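You operate a simulated robot arm through the tools that you are given. There is no shell and no other tool.

Carry out the task below with a simulated robot arm. There is one attempt and no reset: what you move stays moved.

JOB
Grease the cog under the leg cap and shut the cap again.
Fine: brush grease from the blue tub on the shelf over the leg cog, stand the grease brush back in its cup, and lower the cap by its handle, fingers clear. Where these are worked on the way, their far stop is far enough and under half their travel is too little: leg cap. A coat counts when it lies all over at full strength: go over it till it gets no stronger.

The check looks at the end state, three seconds after you hand in, the way a careful person would. Anything else that was tipped, shoved, dropped, spilled or broken makes it a failure. A push-on lid holds only when it is set on centred and level and pressed home; a screw cap is set on level and turned clockwise until tight.

ROBOT AND FRAMES
A 7-joint arm with a three-finger gripper, fixed in place. Base frame: the origin is on the floor under the middle of its stand, x ahead of it, y to its left, z up. Units: mm, rad, N and s.
It reaches about 1342 mm from its shoulder. Its first joint turns from -2.897 to 2.897 rad. Payload 2.69 kg.
The tool frame sits at the grasp point between the pads (the TCP): z along the fingers, y along the line on which they close. The tips reach 30 mm beyond it. The gripper opens to 128 mm; its body begins 117 mm behind the TCP.
Orientation is told as [roll, pitch, yaw] about the base's x, y, z axes, in that order, counted from this pose: with the fingers straight down and closing along the base's y, the tool's x points along the base's -x, its y along +y and its z along -z.

CONTROLS
- The arm moves only by the tool play_rows. Its argument "targets" is a list of rows, each a list of 7 numbers: the finger opening in mm, from 0 to 128, then the shift along the tool's x, y, z in units of 25 mm (1.0 is 25 mm), then the turn, a rotation vector about the tool's x, y, z in units of 6 degrees (1.0 is 6 degrees). In form: [[jaw, dx, dy, dz, wx, wy, wz], ...]. A call has 1 to 20 rows; each row shifts and turns the commanded pose from where the row before left it, along the tool's axes as they then stand. A call with a number of a shift or a turn outside -1 to 1 is refused whole. Rows are played at 5 a second. More than 50 mm and 0.15 rad between two rows, or a gripper value outside its range, and nothing of the call is played. A pose out of reach is approached as far as the arm can. The call stops where the force on the tool passes 90 N (or 10 N more than at its start, if that is more) or the arm is blocked; 0.2 s more then pass. The fingers move at their own pace (about 127 mm/s each) and stop on an object; they squeeze with about 31 N. The grip force told is the motor's: it shows also when the fingers shut on nothing. Time passes only in rows, and 0.2 s behind the last, so rows that do not move let the fingers close. It gives the time, the measured TCP pose, the force on the tool (base axes), the opening and the grip force at its end, in the units of the frame above (readings bear some noise), with the torque about the TCP (base axes, N m) and any sound that the robot's microphone picked up.
- Cameras (640 x 400 px; columns grow to the right, rows downward): "scene" is fixed at [220.6, 500.9, 1581.8]; the picture's right is [-0.38, -0.93, 0.00], its down [-0.49, 0.20, -0.85] and it looks along [0.78, -0.32, -0.53] (base axes); focal length 302 px, centre (320, 200). "wrist" rides on the gripper at [58, 54, -131] in the tool frame; the picture's right is [-0.68, 0.74, 0.00], its down [-0.62, -0.57, -0.55] and it looks along [-0.40, -0.37, 0.84] (tool axes); focal length 234 px, centre (320, 200). There is no depth. A picture from a camera that has moved, and an enlarged one, comes with that camera's place and axes in the base frame and with its lens.
- snapshot(camera): a new picture of that camera. It takes no simulated time.
- slide_trunk(by): moves the trunk up (or, below 0, down) by that many mm; the arm rides with it, the base frame stays. It gives what a move gives, with no picture.
- zoom(camera, box): a new picture of the part [left, top, right, bottom] of that camera's present view, enlarged. It takes no simulated time.
- hand_in(): hands the job in; it is judged then, once.

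Places have to be worked out from the pictures, the camera data and where the tool is seen. Open the gripper and draw the arm clear of the work before you hand the job in, unless the task says otherwise.

The tools are called after "Request:" as name(argument=value, ...) on one line, values as JSON. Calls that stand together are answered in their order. play_rows: Moves the arm, as the interface text tells. Its arguments: {"type":"object","properties":{"targets":{"type":"array"}},"required":["targets"]} The other tools are called the same way: slide_trunk (by) moves the trunk up or down; snapshot (camera) takes a picture; zoom (camera, box) takes an enlarged picture of a part of a camera's view; hand_in () hands the job in.

At the start:

```text
t: 0.0
eef_pos: [753.5, 209.6, 1415.5]
tool_rot: [0.0, -0.002, -0.001]
wrist_force: [-0.5, -0.3, -0.6]
wrist_torque: [-0.01, 0.02, 0.01]
width: 128.0
finger_force: 0.1
trunk travel left (down, up): [-175.0, 175.0]
```

scene: 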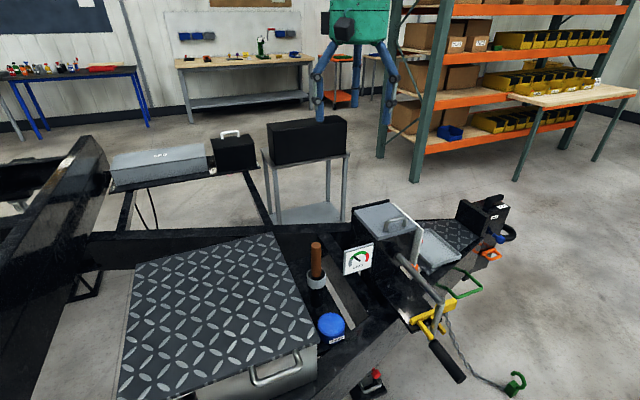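
wrist: 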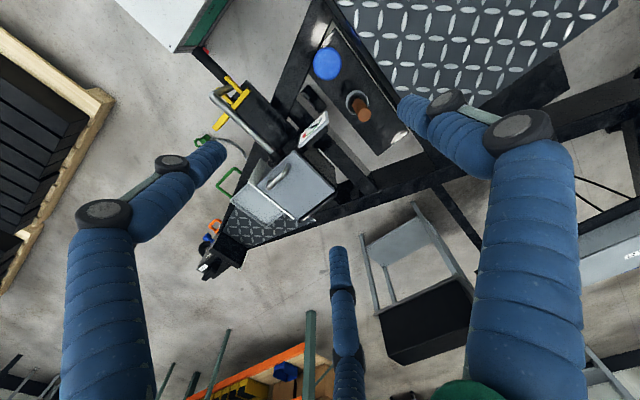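

I start by looking closer at the work area: the blue tub, the brush in its cup, and the grey box that may be the leg cap.

Request:
zoom(camera="scene", box=[280, 180, 540, 400])

Request:
zoom(camera="wrist", box=[180, 20, 440, 280])

Request:
zoom(camera="scene", box=[290, 230, 390, 350])

```text
1.82 times, centred on (410, 290) of scene
camera zoom: at [220.6, 500.9, 1581.8], right [-0.38, -0.93, 0.0], down [-0.49, 0.2, -0.85], along [0.78, -0.32, -0.53], focal length 549 px, centre (156, 36)
```

zoom: 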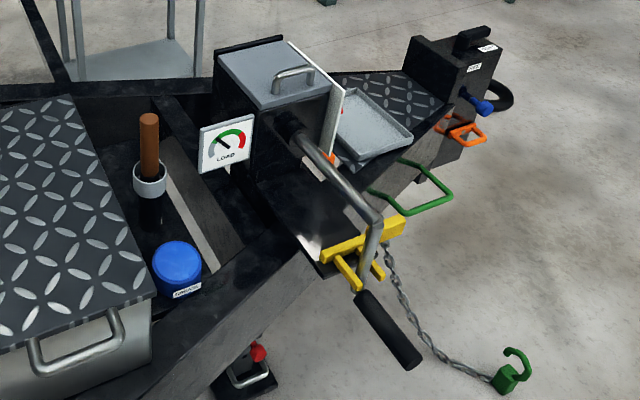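

```text
1.54 times, centred on (310, 150) of wrist
camera zoom: at [693.6, 263.8, 1546.6], right [0.68, 0.74, 0.0], down [0.62, -0.57, 0.55], along [0.4, -0.37, -0.84], focal length 360 px, centre (335, 277)
```

zoom: 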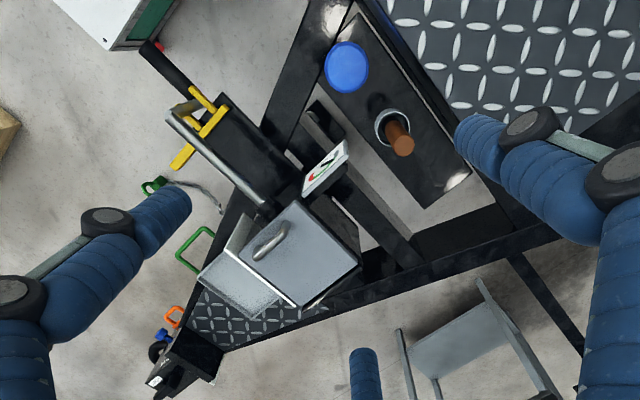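

```text
3.33 times, centred on (340, 290) of scene
camera zoom: at [220.6, 500.9, 1581.8], right [-0.38, -0.93, 0.0], down [-0.49, 0.2, -0.85], along [0.78, -0.32, -0.53], focal length 1007 px, centre (253, -100)
```

zoom: 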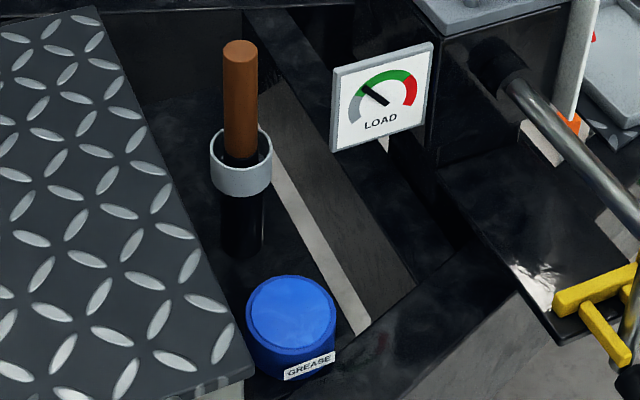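

Checking whether the blue tub has a lid or is open, and details of the grey box with handle.

Request:
zoom(camera="scene", box=[310, 305, 355, 350])

Request:
zoom(camera="wrist", box=[300, 35, 390, 135])

Request:
zoom(camera="scene", box=[340, 190, 470, 290])

Request:
zoom(camera="wrist", box=[220, 90, 350, 240])

Request:
zoom(camera="scene", box=[340, 340, 460, 400])

```text
8.89 times, centred on (332, 328) of scene
camera zoom: at [220.6, 500.9, 1581.8], right [-0.38, -0.93, 0.0], down [-0.49, 0.2, -0.85], along [0.78, -0.32, -0.53], focal length 2686 px, centre (209, -933)
```

zoom: 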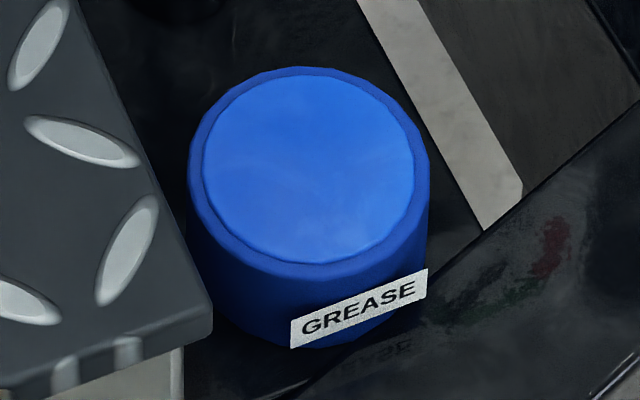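

```text
4.00 times, centred on (345, 85) of wrist
camera zoom: at [693.6, 263.8, 1546.6], right [0.68, 0.74, 0.0], down [0.62, -0.57, 0.55], along [0.4, -0.37, -0.84], focal length 937 px, centre (220, 660)
```

zoom: 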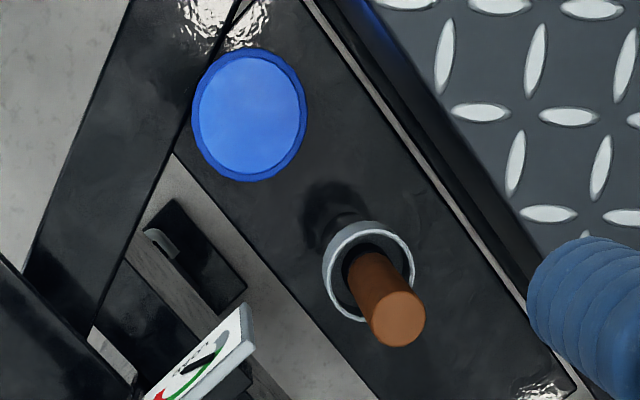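

```text
4.00 times, centred on (405, 240) of scene
camera zoom: at [220.6, 500.9, 1581.8], right [-0.38, -0.93, 0.0], down [-0.49, 0.2, -0.85], along [0.78, -0.32, -0.53], focal length 1209 px, centre (-20, 40)
```

zoom: 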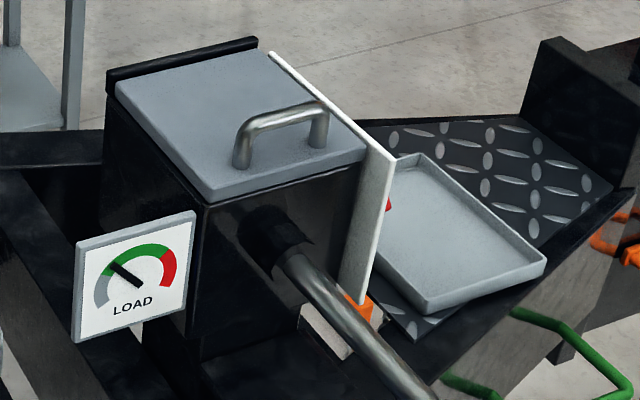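

```text
2.67 times, centred on (285, 165) of wrist
camera zoom: at [693.6, 263.8, 1546.6], right [0.68, 0.74, 0.0], down [0.62, -0.57, 0.55], along [0.4, -0.37, -0.84], focal length 624 px, centre (413, 293)
```

zoom: 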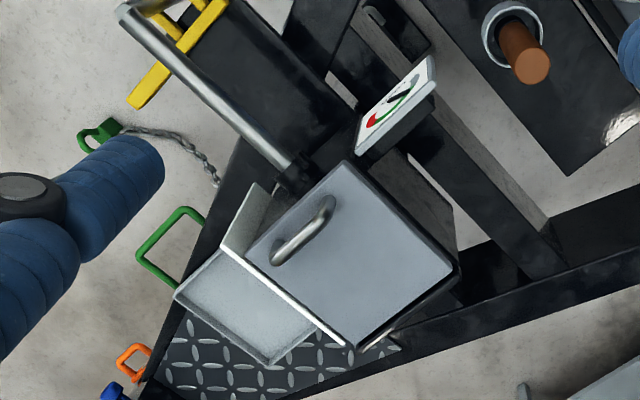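

```text
5.33 times, centred on (400, 370) of scene
camera zoom: at [220.6, 500.9, 1581.8], right [-0.38, -0.93, 0.0], down [-0.49, 0.2, -0.85], along [0.78, -0.32, -0.53], focal length 1612 px, centre (-107, -707)
```

zoom: 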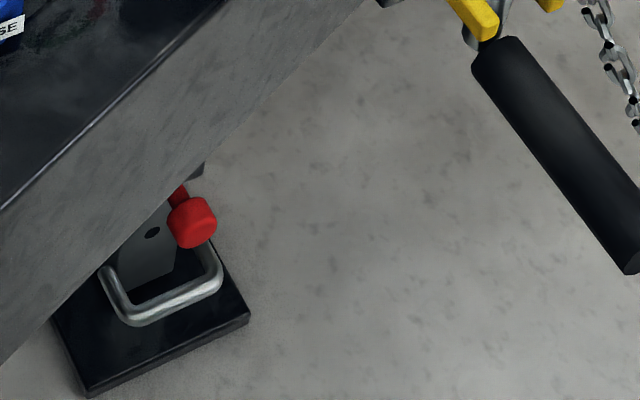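

Looking for other labelled parts to be sure which is the leg cap.

Request:
zoom(camera="scene", box=[440, 185, 540, 270])

Request:
zoom(camera="scene", box=[100, 120, 360, 220])

Request:
zoom(camera="wrist", box=[160, 0, 340, 160])

Request:
zoom(camera="scene", box=[160, 330, 330, 400])

```text
4.71 times, centred on (490, 228) of scene
camera zoom: at [220.6, 500.9, 1581.8], right [-0.38, -0.93, 0.0], down [-0.49, 0.2, -0.85], along [0.78, -0.32, -0.53], focal length 1422 px, centre (-480, 71)
```

zoom: 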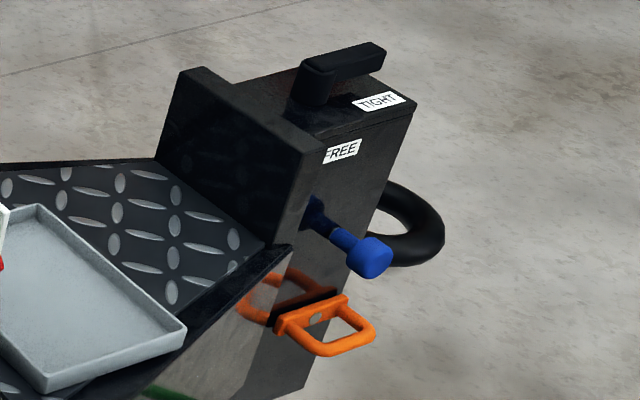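

```text
2.46 times, centred on (230, 170) of scene
camera zoom: at [220.6, 500.9, 1581.8], right [-0.38, -0.93, 0.0], down [-0.49, 0.2, -0.85], along [0.78, -0.32, -0.53], focal length 744 px, centre (542, 274)
```

zoom: 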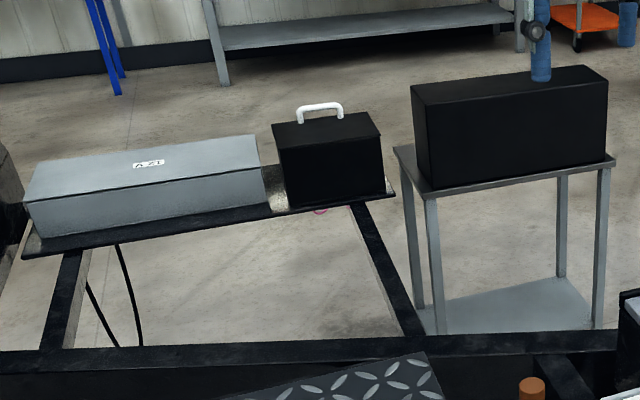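

```text
2.50 times, centred on (250, 80) of wrist
camera zoom: at [693.6, 263.8, 1546.6], right [0.68, 0.74, 0.0], down [0.62, -0.57, 0.55], along [0.4, -0.37, -0.84], focal length 585 px, centre (495, 500)
```

zoom: 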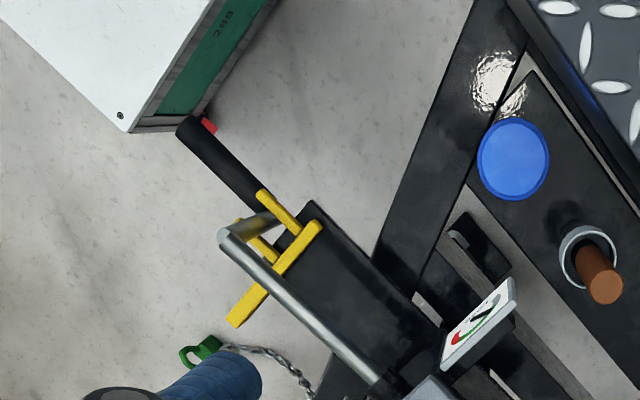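

```text
3.76 times, centred on (245, 365) of scene
camera zoom: at [220.6, 500.9, 1581.8], right [-0.38, -0.93, 0.0], down [-0.49, 0.2, -0.85], along [0.78, -0.32, -0.53], focal length 1138 px, centre (602, -421)
```

zoom: 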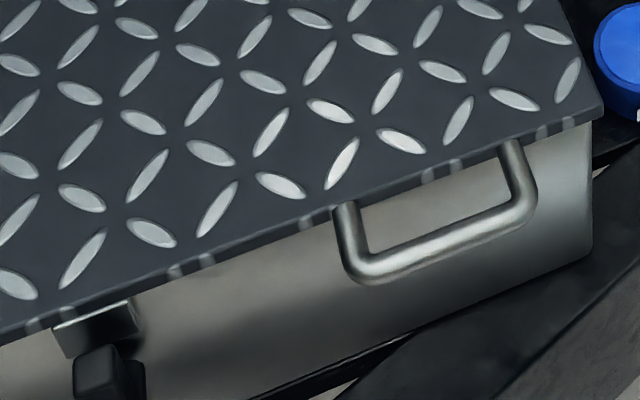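

The tub, brush and cap box triangulate well (tub rim ≈ (736,254,782), brush top ≈ (854,253,999), lid x 807–963, y −67–74, z≈998, hinge on the +x side). First I close the gripper in free air to learn how the three fingers move.

Request:
play_rows(targets=[[40, 0, 0, 0, 0, 0, 0], [40, 0, 0, 0, 0, 0, 0], [40, 0, 0, 0, 0, 0, 0], [40, 0, 0, 0, 0, 0, 0]])

Request:
snapshot(camera="wrist")

Request:
zoom(camera="scene", box=[280, 0, 430, 130])

Request:
play_rows(targets=[[5, 0, 0, 0, 0, 0, 0], [5, 0, 0, 0, 0, 0, 0], [5, 0, 0, 0, 0, 0, 0], [5, 0, 0, 0, 0, 0, 0]])

Request:
snapshot(camera="wrist")

Request:
zoom(camera="scene", box=[280, 0, 430, 130])

```text
t: 1.0
eef_pos: [751.7, 210.2, 1415.8]
tool_rot: [-0.001, 0.0, -0.002]
wrist_force: [0.1, -0.1, 0.8]
wrist_torque: [0.0, 0.02, -0.04]
width: 40.2
finger_force: 0.1
trunk travel left (down, up): [-175.0, 175.0]
```

```text
taken
camera wrist: at [693.6, 263.8, 1546.6], right [0.68, 0.74, 0.0], down [0.62, -0.57, 0.55], along [0.4, -0.37, -0.84], focal length 234 px, centre (320, 200)
```

wrist: 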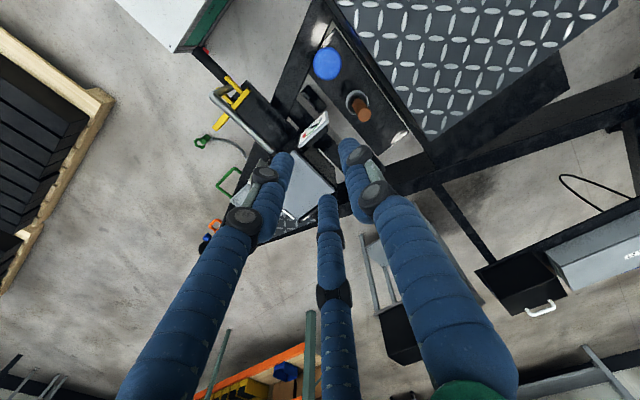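

```text
3.08 times, centred on (355, 65) of scene
camera zoom: at [220.6, 500.9, 1581.8], right [-0.38, -0.93, 0.0], down [-0.49, 0.2, -0.85], along [0.78, -0.32, -0.53], focal length 930 px, centre (212, 615)
```

zoom: 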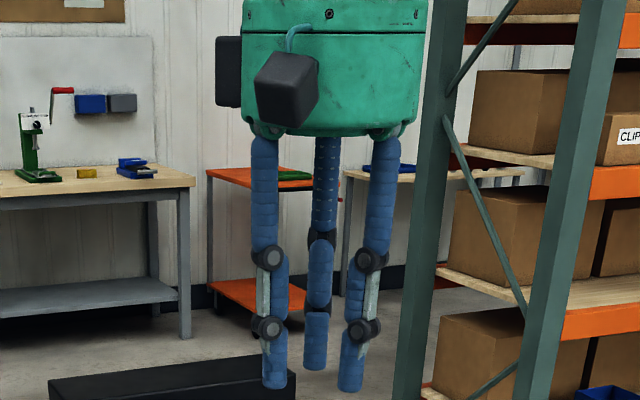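

```text
t: 2.0
eef_pos: [753.4, 209.0, 1416.4]
tool_rot: [0.0, 0.001, 0.0]
wrist_force: [0.7, -0.6, -0.7]
wrist_torque: [0.0, -0.02, 0.02]
width: 4.9
finger_force: 0.1
trunk travel left (down, up): [-175.0, 175.0]
```

```text
taken
camera wrist: at [693.6, 263.8, 1546.6], right [0.68, 0.74, 0.0], down [0.62, -0.57, 0.55], along [0.4, -0.37, -0.84], focal length 234 px, centre (320, 200)
```

wrist: 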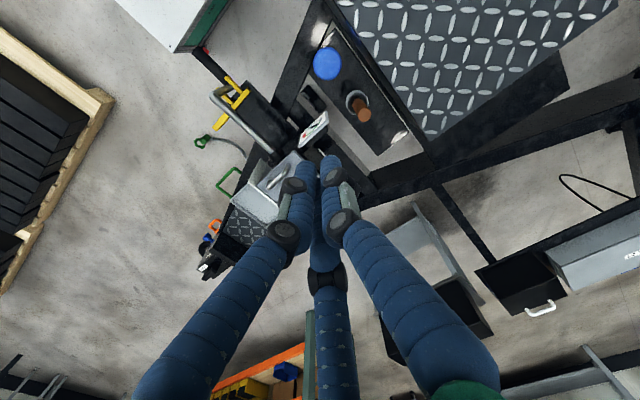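

```text
3.08 times, centred on (355, 65) of scene
camera zoom: at [220.6, 500.9, 1581.8], right [-0.38, -0.93, 0.0], down [-0.49, 0.2, -0.85], along [0.78, -0.32, -0.53], focal length 930 px, centre (212, 615)
```

zoom: 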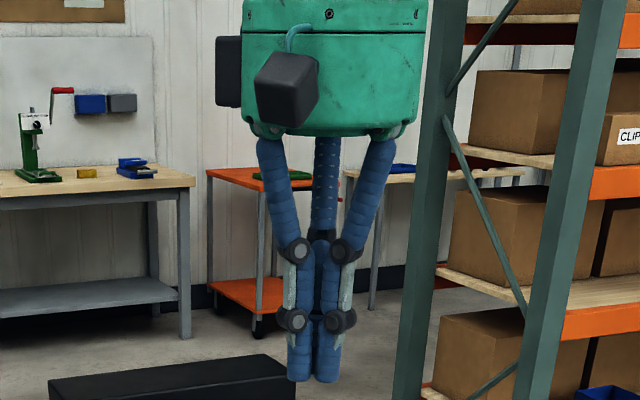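

The gripper is a radial three-finger one with slim round tips. I move above the cap to get a close look at its handle before choosing the grasp.

Request:
play_rows(targets=[[128, -0.3, -0.9, 0.8, 0, 0, 0], [128, -0.3, -0.9, 0.8, 0, 0, 0], [128, -0.3, -0.9, 0.8, 0, 0, 0], [128, -0.3, -0.9, 0.8, 0, 0, 0], [128, -0.3, -0.9, 0.8, 0, 0, 0], [128, -0.3, -0.9, 0.8, 0, 0, 0], [128, -0.3, -0.9, 0.8, 0, 0, 0], [128, -0.3, -0.9, 0.8, 0, 0, 0], [128, -0.3, -0.9, 0.8, 0, 0, 0], [128, 0, 0, 0, 0, 0, 0]])

Request:
snapshot(camera="wrist")

Request:
snapshot(camera="scene")

```text
t: 4.2
eef_pos: [822.1, 9.0, 1233.3]
tool_rot: [-0.001, -0.002, -0.001]
wrist_force: [-0.1, -0.6, 0.3]
wrist_torque: [0.03, 0.06, -0.01]
width: 128.2
finger_force: 0.0
trunk travel left (down, up): [-175.0, 175.0]
```

```text
taken
camera wrist: at [763.1, 62.1, 1364.0], right [0.68, 0.74, 0.0], down [0.62, -0.57, 0.55], along [0.4, -0.37, -0.84], focal length 234 px, centre (320, 200)
```

wrist: 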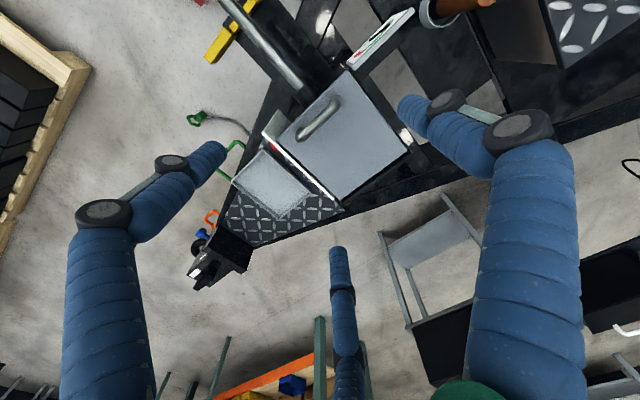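

```text
taken
```

scene: 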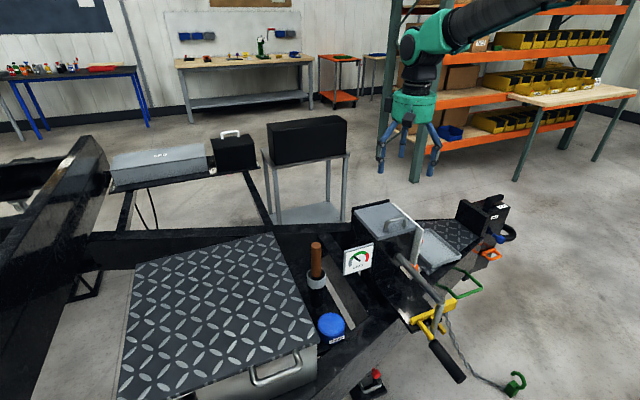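

The lid and its handle are now in view; zooming in to triangulate the handle posts and bar.

Request:
zoom(camera="wrist", box=[250, 60, 430, 220])

Request:
zoom(camera="scene", box=[345, 190, 425, 245])

```text
2.50 times, centred on (340, 140) of wrist
camera zoom: at [763.1, 62.1, 1364.0], right [0.68, 0.74, 0.0], down [0.62, -0.57, 0.55], along [0.4, -0.37, -0.84], focal length 585 px, centre (270, 350)
```

zoom: 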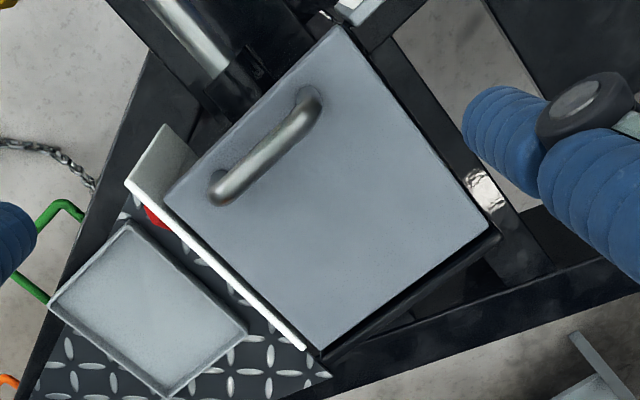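

```text
7.27 times, centred on (385, 218) of scene
camera zoom: at [220.6, 500.9, 1581.8], right [-0.38, -0.93, 0.0], down [-0.49, 0.2, -0.85], along [0.78, -0.32, -0.53], focal length 2198 px, centre (-153, 73)
```

zoom: 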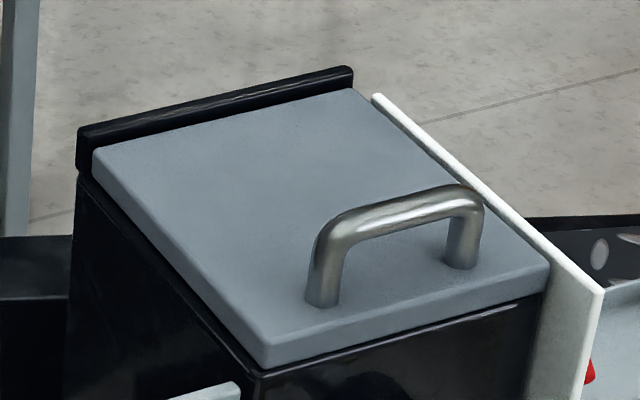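

Bar of the handle ≈ (820, 5, 1046), 12 mm thick, running along y, hinge at the +x edge of the lid. I'll turn the tool −90° about its own z so that the single finger ends up on the front (−x) side of the bar and the pair behind it.

Request:
play_rows(targets=[[70, 0, 0, 0, 0, 0, -1], [70, 0, 0, 0, 0, 0, -1], [70, 0, 0, 0, 0, 0, -1], [70, 0, 0, 0, 0, 0, -1], [70, 0, 0, 0, 0, 0, -1], [70, 0, 0, 0, 0, 0, -1], [70, 0, 0, 0, 0, 0, -1], [70, 0, 0, 0, 0, 0, -1], [70, 0, 0, 0, 0, 0, -1], [70, 0, 0, 0, 0, 0, -1], [70, 0, 0, 0, 0, 0, -1], [70, 0, 0, 0, 0, 0, -1], [70, 0, 0, 0, 0, 0, -1], [70, 0, 0, 0, 0, 0, -1], [70, 0, 0, 0, 0, 0, -1], [70, 0, 0, 0, 0, 0, 0]])

Request:
snapshot(camera="wrist")

Request:
snapshot(camera="scene")

```text
t: 7.6
eef_pos: [821.5, 7.2, 1235.7]
tool_rot: [0.0, 0.0, 1.575]
wrist_force: [0.2, 0.0, 0.6]
wrist_torque: [0.02, 0.0, -0.01]
width: 70.2
finger_force: 0.0
trunk travel left (down, up): [-175.0, 175.0]
```

```text
taken
camera wrist: at [766.5, -51.5, 1366.0], right [-0.74, 0.68, 0.0], down [0.56, 0.62, 0.55], along [0.37, 0.4, -0.84], focal length 234 px, centre (320, 200)
```

wrist: 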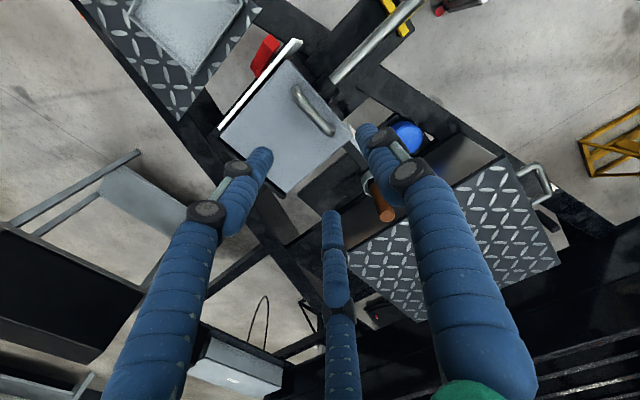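

```text
taken
```

scene: 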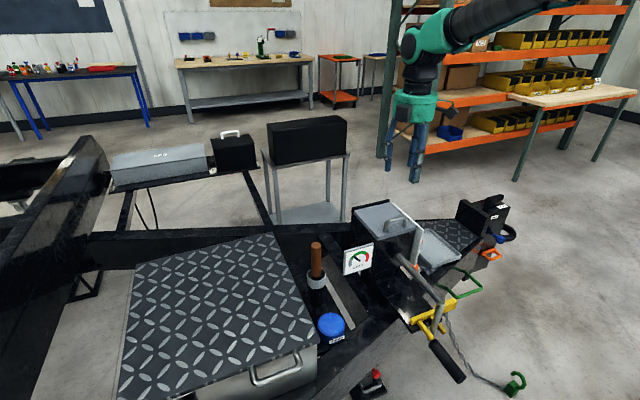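

Turn done. Zooming the handle from this new viewpoint to refine the bar position.

Request:
zoom(camera="wrist", box=[210, 20, 370, 200])

```text
2.22 times, centred on (290, 110) of wrist
camera zoom: at [766.5, -51.5, 1366.0], right [-0.74, 0.68, 0.0], down [0.56, 0.62, 0.55], along [0.37, 0.4, -0.84], focal length 520 px, centre (387, 400)
```

zoom: 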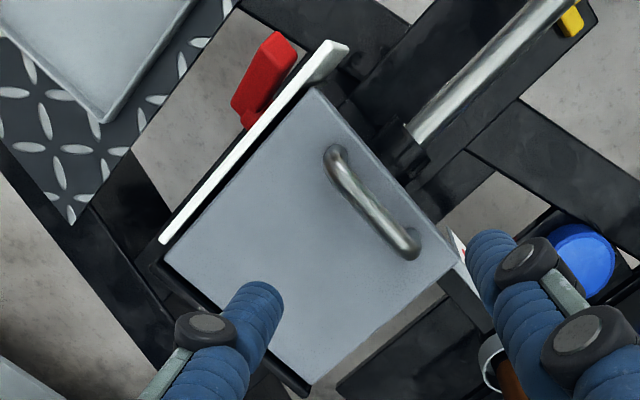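

Bar centre taken as (819, 1.5, 1046). I descend to just above it with the fingers at 60 mm and check alignment.

Request:
play_rows(targets=[[60, 0.2, -0.12, 0.9, 0, 0, 0], [60, 0, 0, 1, 0, 0, 0], [60, 0, 0, 1, 0, 0, 0], [60, 0, 0, 1, 0, 0, 0], [60, 0, 0, 1, 0, 0, 0], [60, 0, 0, 0.7, 0, 0, 0], [60, 0, 0, 0, 0, 0, 0]])

Request:
zoom(camera="scene", box=[345, 150, 445, 250])

Request:
snapshot(camera="wrist")

```text
t: 9.2
eef_pos: [825.0, 3.7, 1095.0]
tool_rot: [-0.001, 0.0, 1.57]
wrist_force: [0.8, -0.3, -0.1]
wrist_torque: [0.05, 0.01, 0.01]
width: 59.9
finger_force: 0.1
trunk travel left (down, up): [-175.0, 175.0]
```

```text
4.00 times, centred on (395, 200) of scene
camera zoom: at [220.6, 500.9, 1581.8], right [-0.38, -0.93, 0.0], down [-0.49, 0.2, -0.85], along [0.78, -0.32, -0.53], focal length 1209 px, centre (20, 200)
```

zoom: 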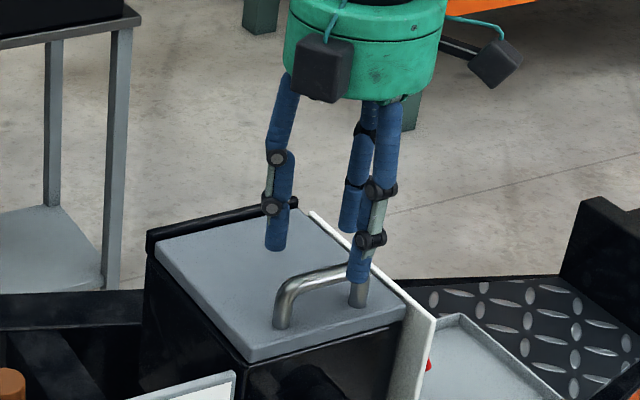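

```text
taken
camera wrist: at [771.1, -55.2, 1226.1], right [-0.74, 0.68, 0.0], down [0.57, 0.62, 0.55], along [0.37, 0.4, -0.84], focal length 234 px, centre (320, 200)
```

wrist: 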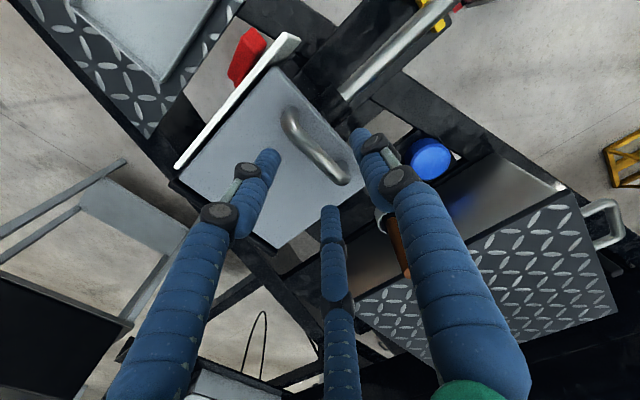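

Checking alignment of the bar relative to the fingers in an enlarged wrist view.

Request:
zoom(camera="wrist", box=[240, 80, 400, 220])

Request:
zoom(camera="scene", box=[365, 180, 425, 240])

```text
2.86 times, centred on (320, 150) of wrist
camera zoom: at [771.1, -55.2, 1226.1], right [-0.74, 0.68, 0.0], down [0.57, 0.62, 0.55], along [0.37, 0.4, -0.84], focal length 669 px, centre (320, 343)
```

zoom: 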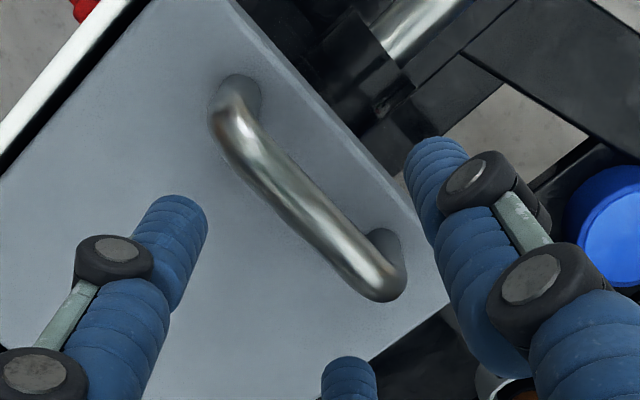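

```text
6.67 times, centred on (395, 210) of scene
camera zoom: at [220.6, 500.9, 1581.8], right [-0.38, -0.93, 0.0], down [-0.49, 0.2, -0.85], along [0.78, -0.32, -0.53], focal length 2015 px, centre (-180, 133)
```

zoom: 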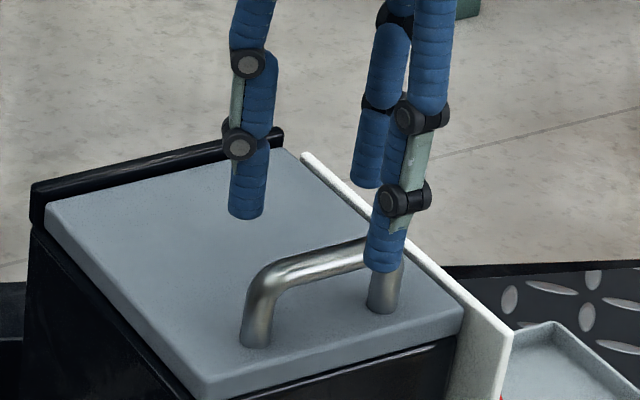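

The bar lies between the front finger and the rear pair as wanted. I go down 40 mm and close on it.

Request:
play_rows(targets=[[60, 0.1, 0, 0.8, 0, 0, 0], [60, 0, 0, 0.8, 0, 0, 0], [60, 0, 0, 0, 0, 0, 0]])

Request:
zoom(camera="scene", box=[365, 180, 425, 240])

Request:
zoom(camera="wrist", box=[240, 80, 400, 220])

```text
t: 10.0
eef_pos: [822.3, 1.0, 1056.1]
tool_rot: [0.0, 0.0, 1.571]
wrist_force: [0.3, 0.2, 0.5]
wrist_torque: [0.0, 0.0, 0.01]
width: 60.0
finger_force: 0.1
trunk travel left (down, up): [-175.0, 175.0]
```

```text
6.67 times, centred on (395, 210) of scene
camera zoom: at [220.6, 500.9, 1581.8], right [-0.38, -0.93, 0.0], down [-0.49, 0.2, -0.85], along [0.78, -0.32, -0.53], focal length 2015 px, centre (-180, 133)
```

zoom: 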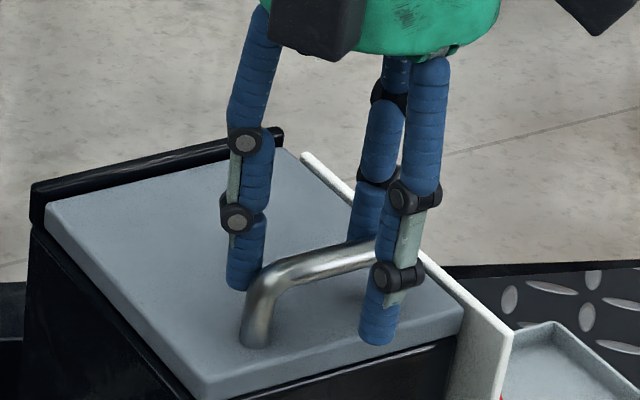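

```text
2.86 times, centred on (320, 150) of wrist
camera zoom: at [768.4, -57.1, 1187.6], right [-0.74, 0.68, 0.0], down [0.57, 0.62, 0.55], along [0.37, 0.4, -0.84], focal length 669 px, centre (320, 343)
```

zoom: 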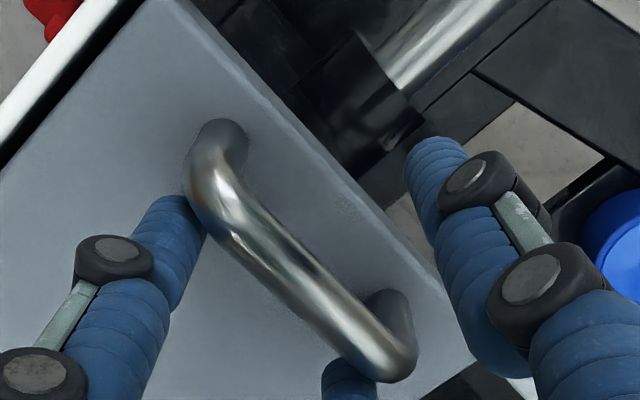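

The rear pair is a little close to the bar; I shift the tool 2.5 mm back (+x) and close on the bar.

Request:
play_rows(targets=[[60, 0, -0.1, 0, 0, 0, 0], [40, 0, 0, 0, 0, 0, 0], [15, 0, 0, 0, 0, 0, 0], [10, 0, 0, 0, 0, 0, 0], [10, 0, 0, 0, 0, 0, 0], [10, 0, 0, 0, 0, 0, 0]])

Request:
zoom(camera="scene", box=[365, 180, 425, 240])

Request:
zoom(camera="wrist", box=[240, 80, 400, 220])

```text
t: 11.4
eef_pos: [828.3, 1.4, 1057.8]
tool_rot: [-0.004, -0.001, 1.571]
wrist_force: [43.0, 1.1, 3.4]
wrist_torque: [0.05, -0.81, -0.01]
width: 25.4
finger_force: 11.9
trunk travel left (down, up): [-175.0, 175.0]
```

```text
6.67 times, centred on (395, 210) of scene
camera zoom: at [220.6, 500.9, 1581.8], right [-0.38, -0.93, 0.0], down [-0.49, 0.2, -0.85], along [0.78, -0.32, -0.53], focal length 2015 px, centre (-180, 133)
```

zoom: 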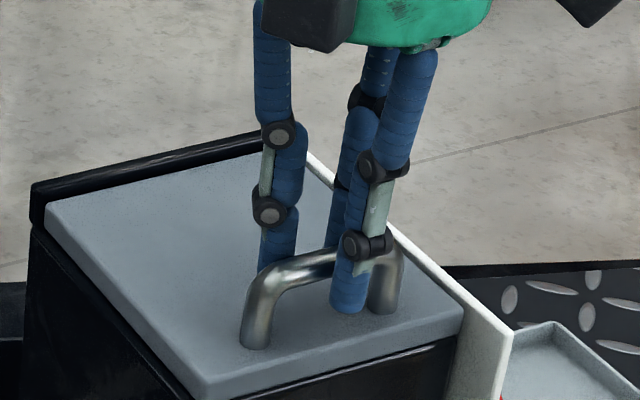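

```text
2.86 times, centred on (320, 150) of wrist
camera zoom: at [774.4, -57.8, 1188.2], right [-0.74, 0.68, 0.0], down [0.56, 0.62, 0.55], along [0.37, 0.4, -0.83], focal length 669 px, centre (320, 343)
```

zoom: 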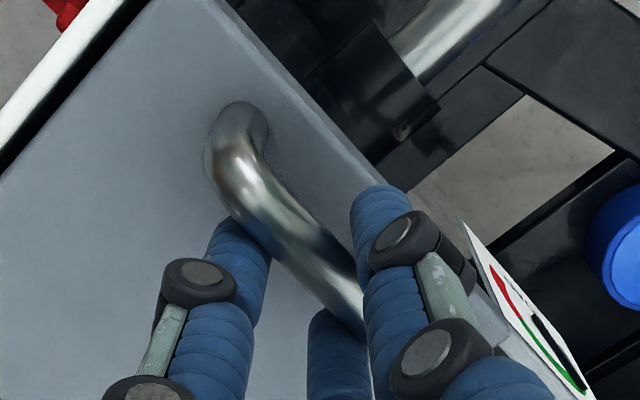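

The rear pair touched first and pushes (43 N in x). I shift the commanded pose +x by ~4 mm so all three fingers settle evenly.

Request:
play_rows(targets=[[10, 0, -0.16, 0, 0, 0, 0], [10, 0, 0, 0, 0, 0, 0], [10, 0, 0, 0, 0, 0, 0]])

```text
t: 12.2
eef_pos: [829.8, 0.6, 1055.6]
tool_rot: [0.002, -0.001, 1.571]
wrist_force: [19.6, 1.1, 10.8]
wrist_torque: [0.01, -0.24, -0.01]
width: 22.0
finger_force: 45.1
trunk travel left (down, up): [-175.0, 175.0]
```

Now properly gripped (22 mm as expected for a 12 mm bar). I start lifting the lid along an arc about the hinge, first 10° in small rows, watching the force.

Request:
play_rows(targets=[[10, 0, -0.06, -0.1, 0, 0, 0], [10, 0, -0.1, -0.25, 0, 0, 0], [10, 0, -0.1, -0.3, 0, 0, 0], [10, 0, -0.13, -0.3, 0, 0, 0], [10, 0, 0, 0, 0, 0, 0]])

Request:
zoom(camera="scene", box=[345, 160, 445, 260])

```text
t: 13.4
eef_pos: [837.3, -0.6, 1079.7]
tool_rot: [0.002, 0.0, 1.571]
wrist_force: [-13.4, 10.5, 2.2]
wrist_torque: [0.3, 0.5, -0.25]
width: 22.0
finger_force: 45.1
trunk travel left (down, up): [-175.0, 175.0]
```

```text
4.00 times, centred on (395, 210) of scene
camera zoom: at [220.6, 500.9, 1581.8], right [-0.38, -0.93, 0.0], down [-0.49, 0.2, -0.85], along [0.78, -0.32, -0.53], focal length 1209 px, centre (20, 160)
```

zoom: 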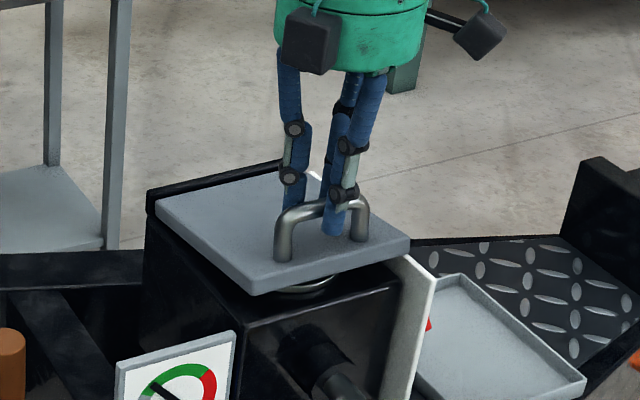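

The lid is rising. Force −13 N in x says I led slightly too far +x; I continue with a flatter x advance.

Request:
play_rows(targets=[[10, 0, -0.14, -0.37, 0, 0, 0], [10, 0, -0.18, -0.37, 0, 0, 0], [10, 0, -0.27, -0.42, 0, 0, 0], [10, 0, -0.29, -0.42, 0, 0, 0], [10, 0, 0, 0, 0, 0, 0]])

Request:
zoom(camera="scene", box=[345, 140, 445, 240])

```text
t: 14.6
eef_pos: [863.6, -0.7, 1118.1]
tool_rot: [0.0, -0.001, 1.572]
wrist_force: [1.5, 19.5, -4.4]
wrist_torque: [0.41, -0.01, -0.59]
width: 22.1
finger_force: 45.4
trunk travel left (down, up): [-175.0, 175.0]
```

```text
4.00 times, centred on (395, 190) of scene
camera zoom: at [220.6, 500.9, 1581.8], right [-0.38, -0.93, 0.0], down [-0.49, 0.2, -0.85], along [0.78, -0.32, -0.53], focal length 1209 px, centre (20, 240)
```

zoom: 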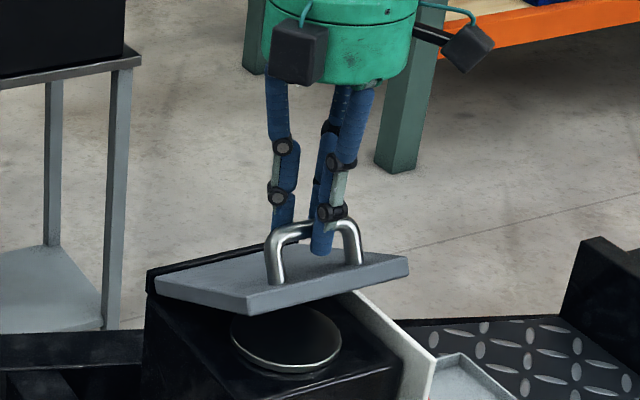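

Forces are low, lid at about 28°; fit gives the hinge near (967, 1010). Continuing the arc by another 20°, easing the small side load in y.

Request:
play_rows(targets=[[10, -0.03, -0.37, -0.35, 0, 0, 0], [10, -0.03, -0.38, -0.35, 0, 0, 0], [10, 0, -0.43, -0.28, 0, 0, 0], [10, 0, -0.43, -0.28, 0, 0, 0], [10, 0, 0, 0, 0, 0, 0]])

Request:
zoom(camera="scene", box=[345, 130, 445, 230])

Request:
snapshot(camera="wrist")

```text
t: 15.8
eef_pos: [902.6, -0.8, 1149.5]
tool_rot: [0.0, 0.001, 1.569]
wrist_force: [0.4, -23.6, -1.0]
wrist_torque: [-1.29, 0.05, -0.66]
width: 22.1
finger_force: 44.8
trunk travel left (down, up): [-175.0, 175.0]
```

```text
4.00 times, centred on (395, 180) of scene
camera zoom: at [220.6, 500.9, 1581.8], right [-0.38, -0.93, 0.0], down [-0.49, 0.2, -0.85], along [0.78, -0.32, -0.53], focal length 1209 px, centre (20, 280)
```

zoom: 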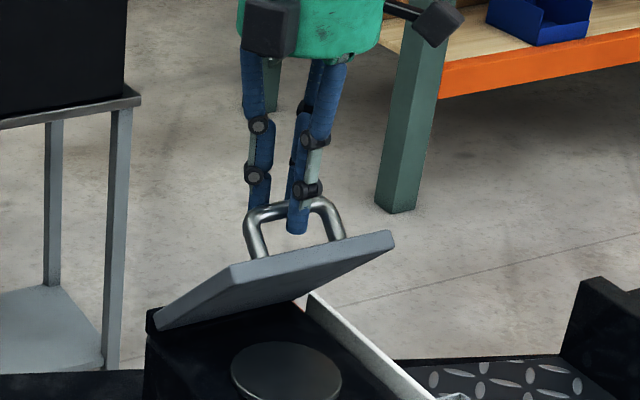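

```text
taken
camera wrist: at [848.4, -58.5, 1280.9], right [-0.74, 0.68, 0.0], down [0.57, 0.62, 0.55], along [0.37, 0.4, -0.84], focal length 234 px, centre (320, 200)
```

wrist: 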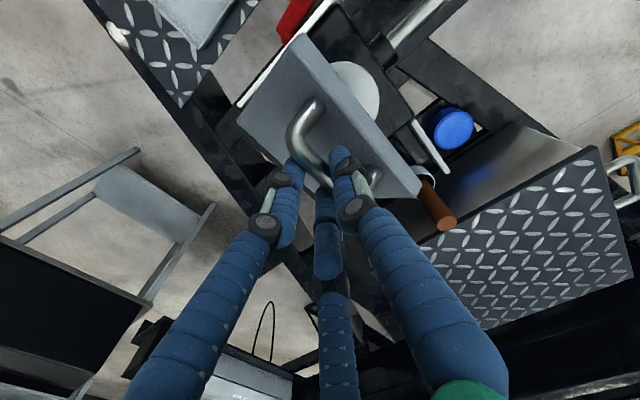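

Lid near 48° and forces in x,z small; side force flipped sign after my 1.5 mm nudge, so I take half of it back and continue 20° more.

Request:
play_rows(targets=[[10, 0.03, -0.47, -0.2, 0, 0, 0], [10, 0, -0.47, -0.2, 0, 0, 0], [10, 0, -0.5, -0.12, 0, 0, 0], [10, 0, -0.5, -0.12, 0, 0, 0], [10, 0, 0, 0, 0, 0, 0]])

Request:
zoom(camera="scene", box=[345, 130, 445, 230])

Request:
snapshot(camera="wrist")

```text
t: 17.0
eef_pos: [952.3, 2.4, 1165.4]
tool_rot: [0.0, 0.001, 1.57]
wrist_force: [1.1, -18.6, -0.6]
wrist_torque: [-0.46, -0.07, -0.89]
width: 21.9
finger_force: 44.9
trunk travel left (down, up): [-175.0, 175.0]
```

```text
4.00 times, centred on (395, 180) of scene
camera zoom: at [220.6, 500.9, 1581.8], right [-0.38, -0.93, 0.0], down [-0.49, 0.2, -0.85], along [0.78, -0.32, -0.53], focal length 1209 px, centre (20, 280)
```

zoom: 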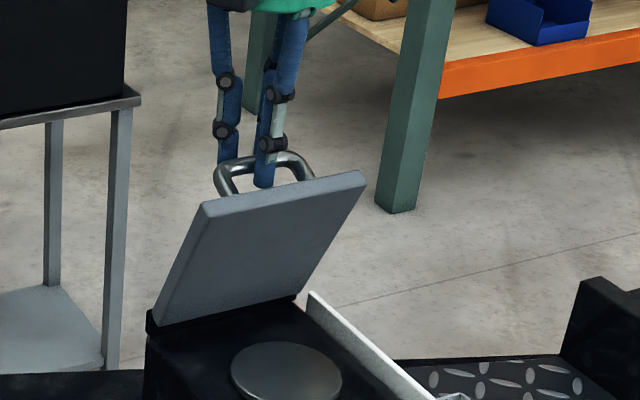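

```text
taken
camera wrist: at [897.0, -57.7, 1296.8], right [-0.74, 0.68, 0.0], down [0.56, 0.62, 0.55], along [0.37, 0.4, -0.84], focal length 234 px, centre (320, 200)
```

wrist: 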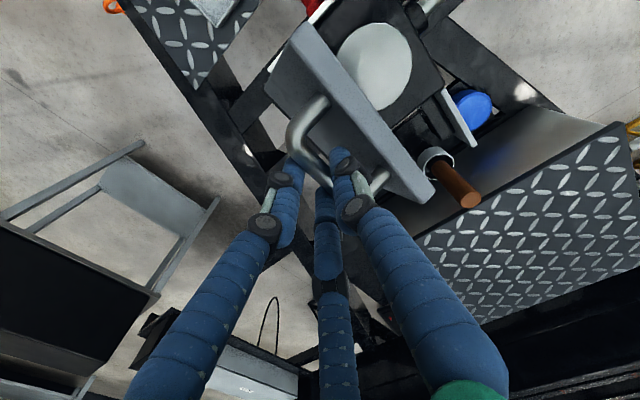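

Lid near 68°, load small. Continuing past vertical.

Request:
play_rows(targets=[[10, 0.03, -0.51, -0.03, 0, 0, 0], [10, 0, -0.51, -0.03, 0, 0, 0], [10, 0, -0.5, 0.06, 0, 0, 0], [10, 0, -0.5, 0.06, 0, 0, 0], [10, 0, 0, 0, 0, 0, 0]])

Request:
zoom(camera="scene", box=[345, 130, 445, 230])

Request:
zoom(camera="wrist", box=[240, 40, 440, 220])

```text
t: 18.2
eef_pos: [993.1, 1.8, 1166.3]
tool_rot: [0.008, 0.0, 1.572]
wrist_force: [-88.9, 1.4, 11.6]
wrist_torque: [0.21, 1.63, -0.05]
width: 22.9
finger_force: 44.9
trunk travel left (down, up): [-175.0, 175.0]
```

```text
4.00 times, centred on (395, 180) of scene
camera zoom: at [220.6, 500.9, 1581.8], right [-0.38, -0.93, 0.0], down [-0.49, 0.2, -0.85], along [0.78, -0.32, -0.53], focal length 1209 px, centre (20, 280)
```

zoom: 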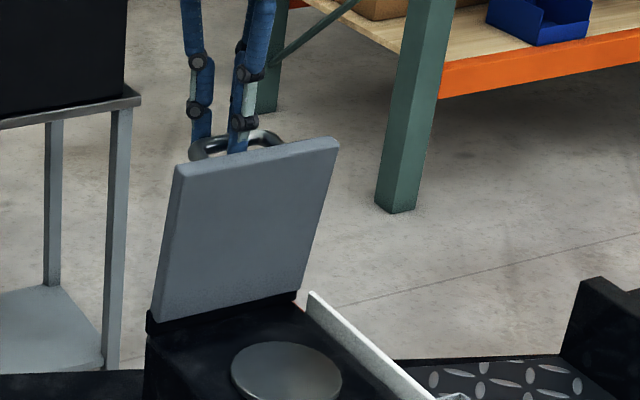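

```text
2.22 times, centred on (340, 130) of wrist
camera zoom: at [939.8, -57.5, 1297.6], right [-0.74, 0.68, 0.01], down [0.57, 0.62, 0.54], along [0.36, 0.41, -0.84], focal length 520 px, centre (276, 356)
```

zoom: 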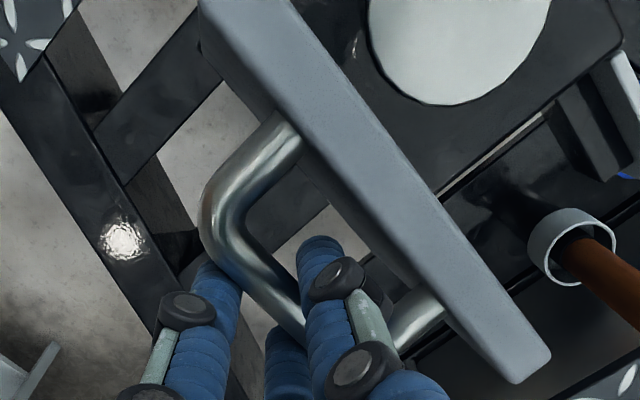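

Force rose to 89 N with the lid near-vertical (~82–85°): that looks like the far stop. I ease back a few mm, then open the fingers only slightly to see whether the lid stays by itself.

Request:
play_rows(targets=[[10, 0, 0.15, 0, 0, 0, 0], [10, 0, 0.15, 0, 0, 0, 0], [10, 0, 0, 0, 0, 0, 0]])

```text
t: 19.0
eef_pos: [990.1, 1.2, 1165.9]
tool_rot: [-0.003, 0.002, 1.571]
wrist_force: [-41.8, 8.2, 2.8]
wrist_torque: [0.32, 0.7, -0.5]
width: 22.6
finger_force: 45.2
trunk travel left (down, up): [-175.0, 175.0]
```

Still −42 N against the stop, confirming a firm stop. I ease the rest and open to 40 mm around the bar.

Request:
play_rows(targets=[[10, 0, 0.1, 0, 0, 0, 0], [30, 0, 0, 0, 0, 0, 0], [40, 0, 0, 0, 0, 0, 0], [40, 0, 0, 0, 0, 0, 0], [40, 0, 0, 0, 0, 0, 0]])

Request:
zoom(camera="scene", box=[345, 130, 445, 230])

Request:
zoom(camera="wrist", box=[240, 40, 440, 220])

```text
t: 20.2
eef_pos: [992.6, 0.8, 1164.1]
tool_rot: [0.001, 0.0, 1.571]
wrist_force: [-0.4, 0.2, 0.3]
wrist_torque: [0.0, 0.03, 0.0]
width: 40.0
finger_force: 0.1
trunk travel left (down, up): [-175.0, 175.0]
```

```text
4.00 times, centred on (395, 180) of scene
camera zoom: at [220.6, 500.9, 1581.8], right [-0.38, -0.93, 0.0], down [-0.49, 0.2, -0.85], along [0.78, -0.32, -0.53], focal length 1209 px, centre (20, 280)
```

zoom: 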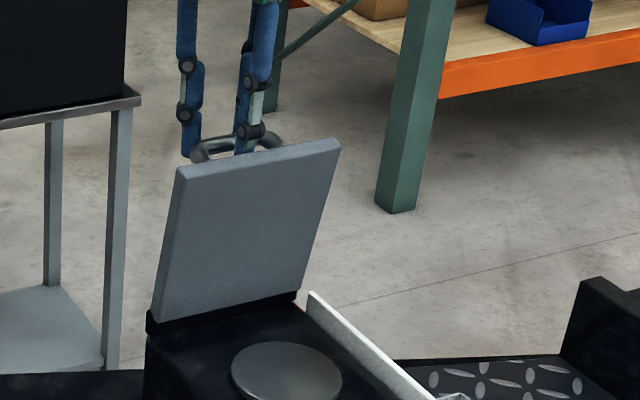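

```text
2.22 times, centred on (340, 130) of wrist
camera zoom: at [937.9, -57.9, 1294.7], right [-0.74, 0.68, 0.0], down [0.57, 0.62, 0.55], along [0.37, 0.4, -0.84], focal length 520 px, centre (276, 356)
```

zoom: 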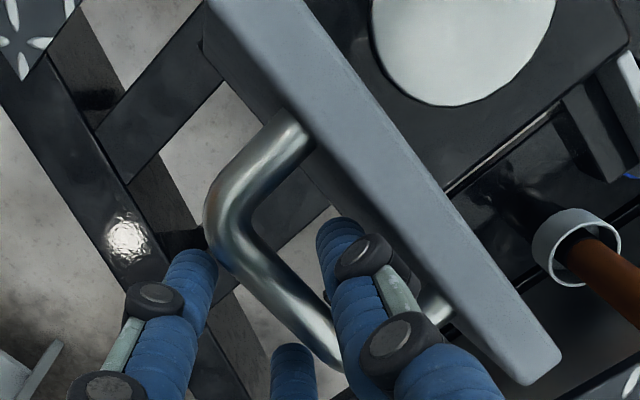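

The lid has stayed where it was with the fingers open. I wait a couple of seconds to be sure it holds by itself.

Request:
play_rows(targets=[[50, 0, 0, 0, 0, 0, 0], [50, 0, 0, 0, 0, 0, 0], [50, 0, 0, 0, 0, 0, 0], [50, 0, 0, 0, 0, 0, 0], [50, 0, 0, 0, 0, 0, 0], [50, 0, 0, 0, 0, 0, 0], [50, 0, 0, 0, 0, 0, 0], [50, 0, 0, 0, 0, 0, 0], [50, 0, 0, 0, 0, 0, 0], [50, 0, 0, 0, 0, 0, 0]])

Request:
zoom(camera="scene", box=[345, 130, 445, 230])

Request:
zoom(camera="wrist", box=[240, 40, 440, 220])

```text
t: 22.4
eef_pos: [992.0, 1.2, 1164.3]
tool_rot: [-0.001, 0.002, 1.57]
wrist_force: [0.4, -0.1, 0.1]
wrist_torque: [0.01, -0.01, -0.01]
width: 49.7
finger_force: 0.1
trunk travel left (down, up): [-175.0, 175.0]
```

```text
4.00 times, centred on (395, 180) of scene
camera zoom: at [220.6, 500.9, 1581.8], right [-0.38, -0.93, 0.0], down [-0.49, 0.2, -0.85], along [0.78, -0.32, -0.53], focal length 1209 px, centre (20, 280)
```

zoom: 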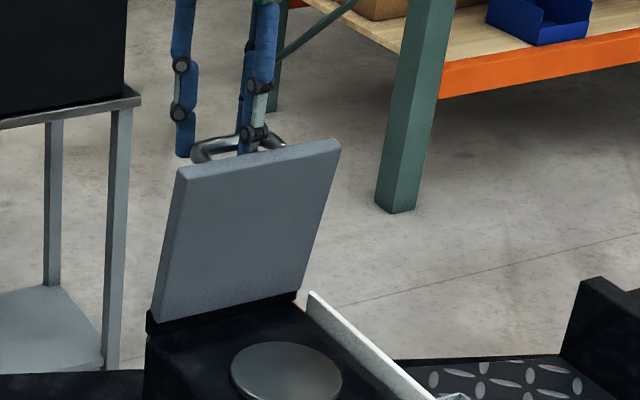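

```text
2.22 times, centred on (340, 130) of wrist
camera zoom: at [937.9, -57.9, 1294.5], right [-0.74, 0.68, 0.0], down [0.57, 0.62, 0.55], along [0.37, 0.4, -0.84], focal length 520 px, centre (276, 356)
```

zoom: 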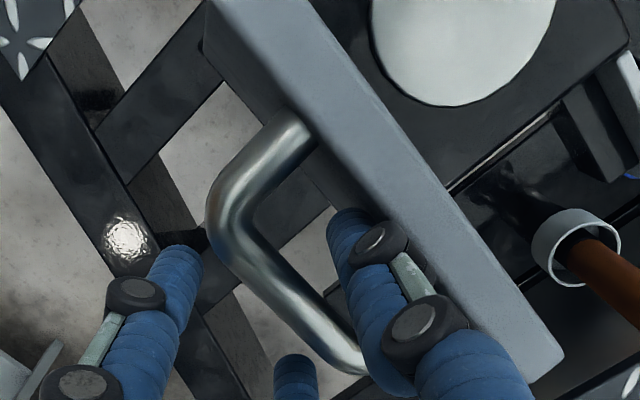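

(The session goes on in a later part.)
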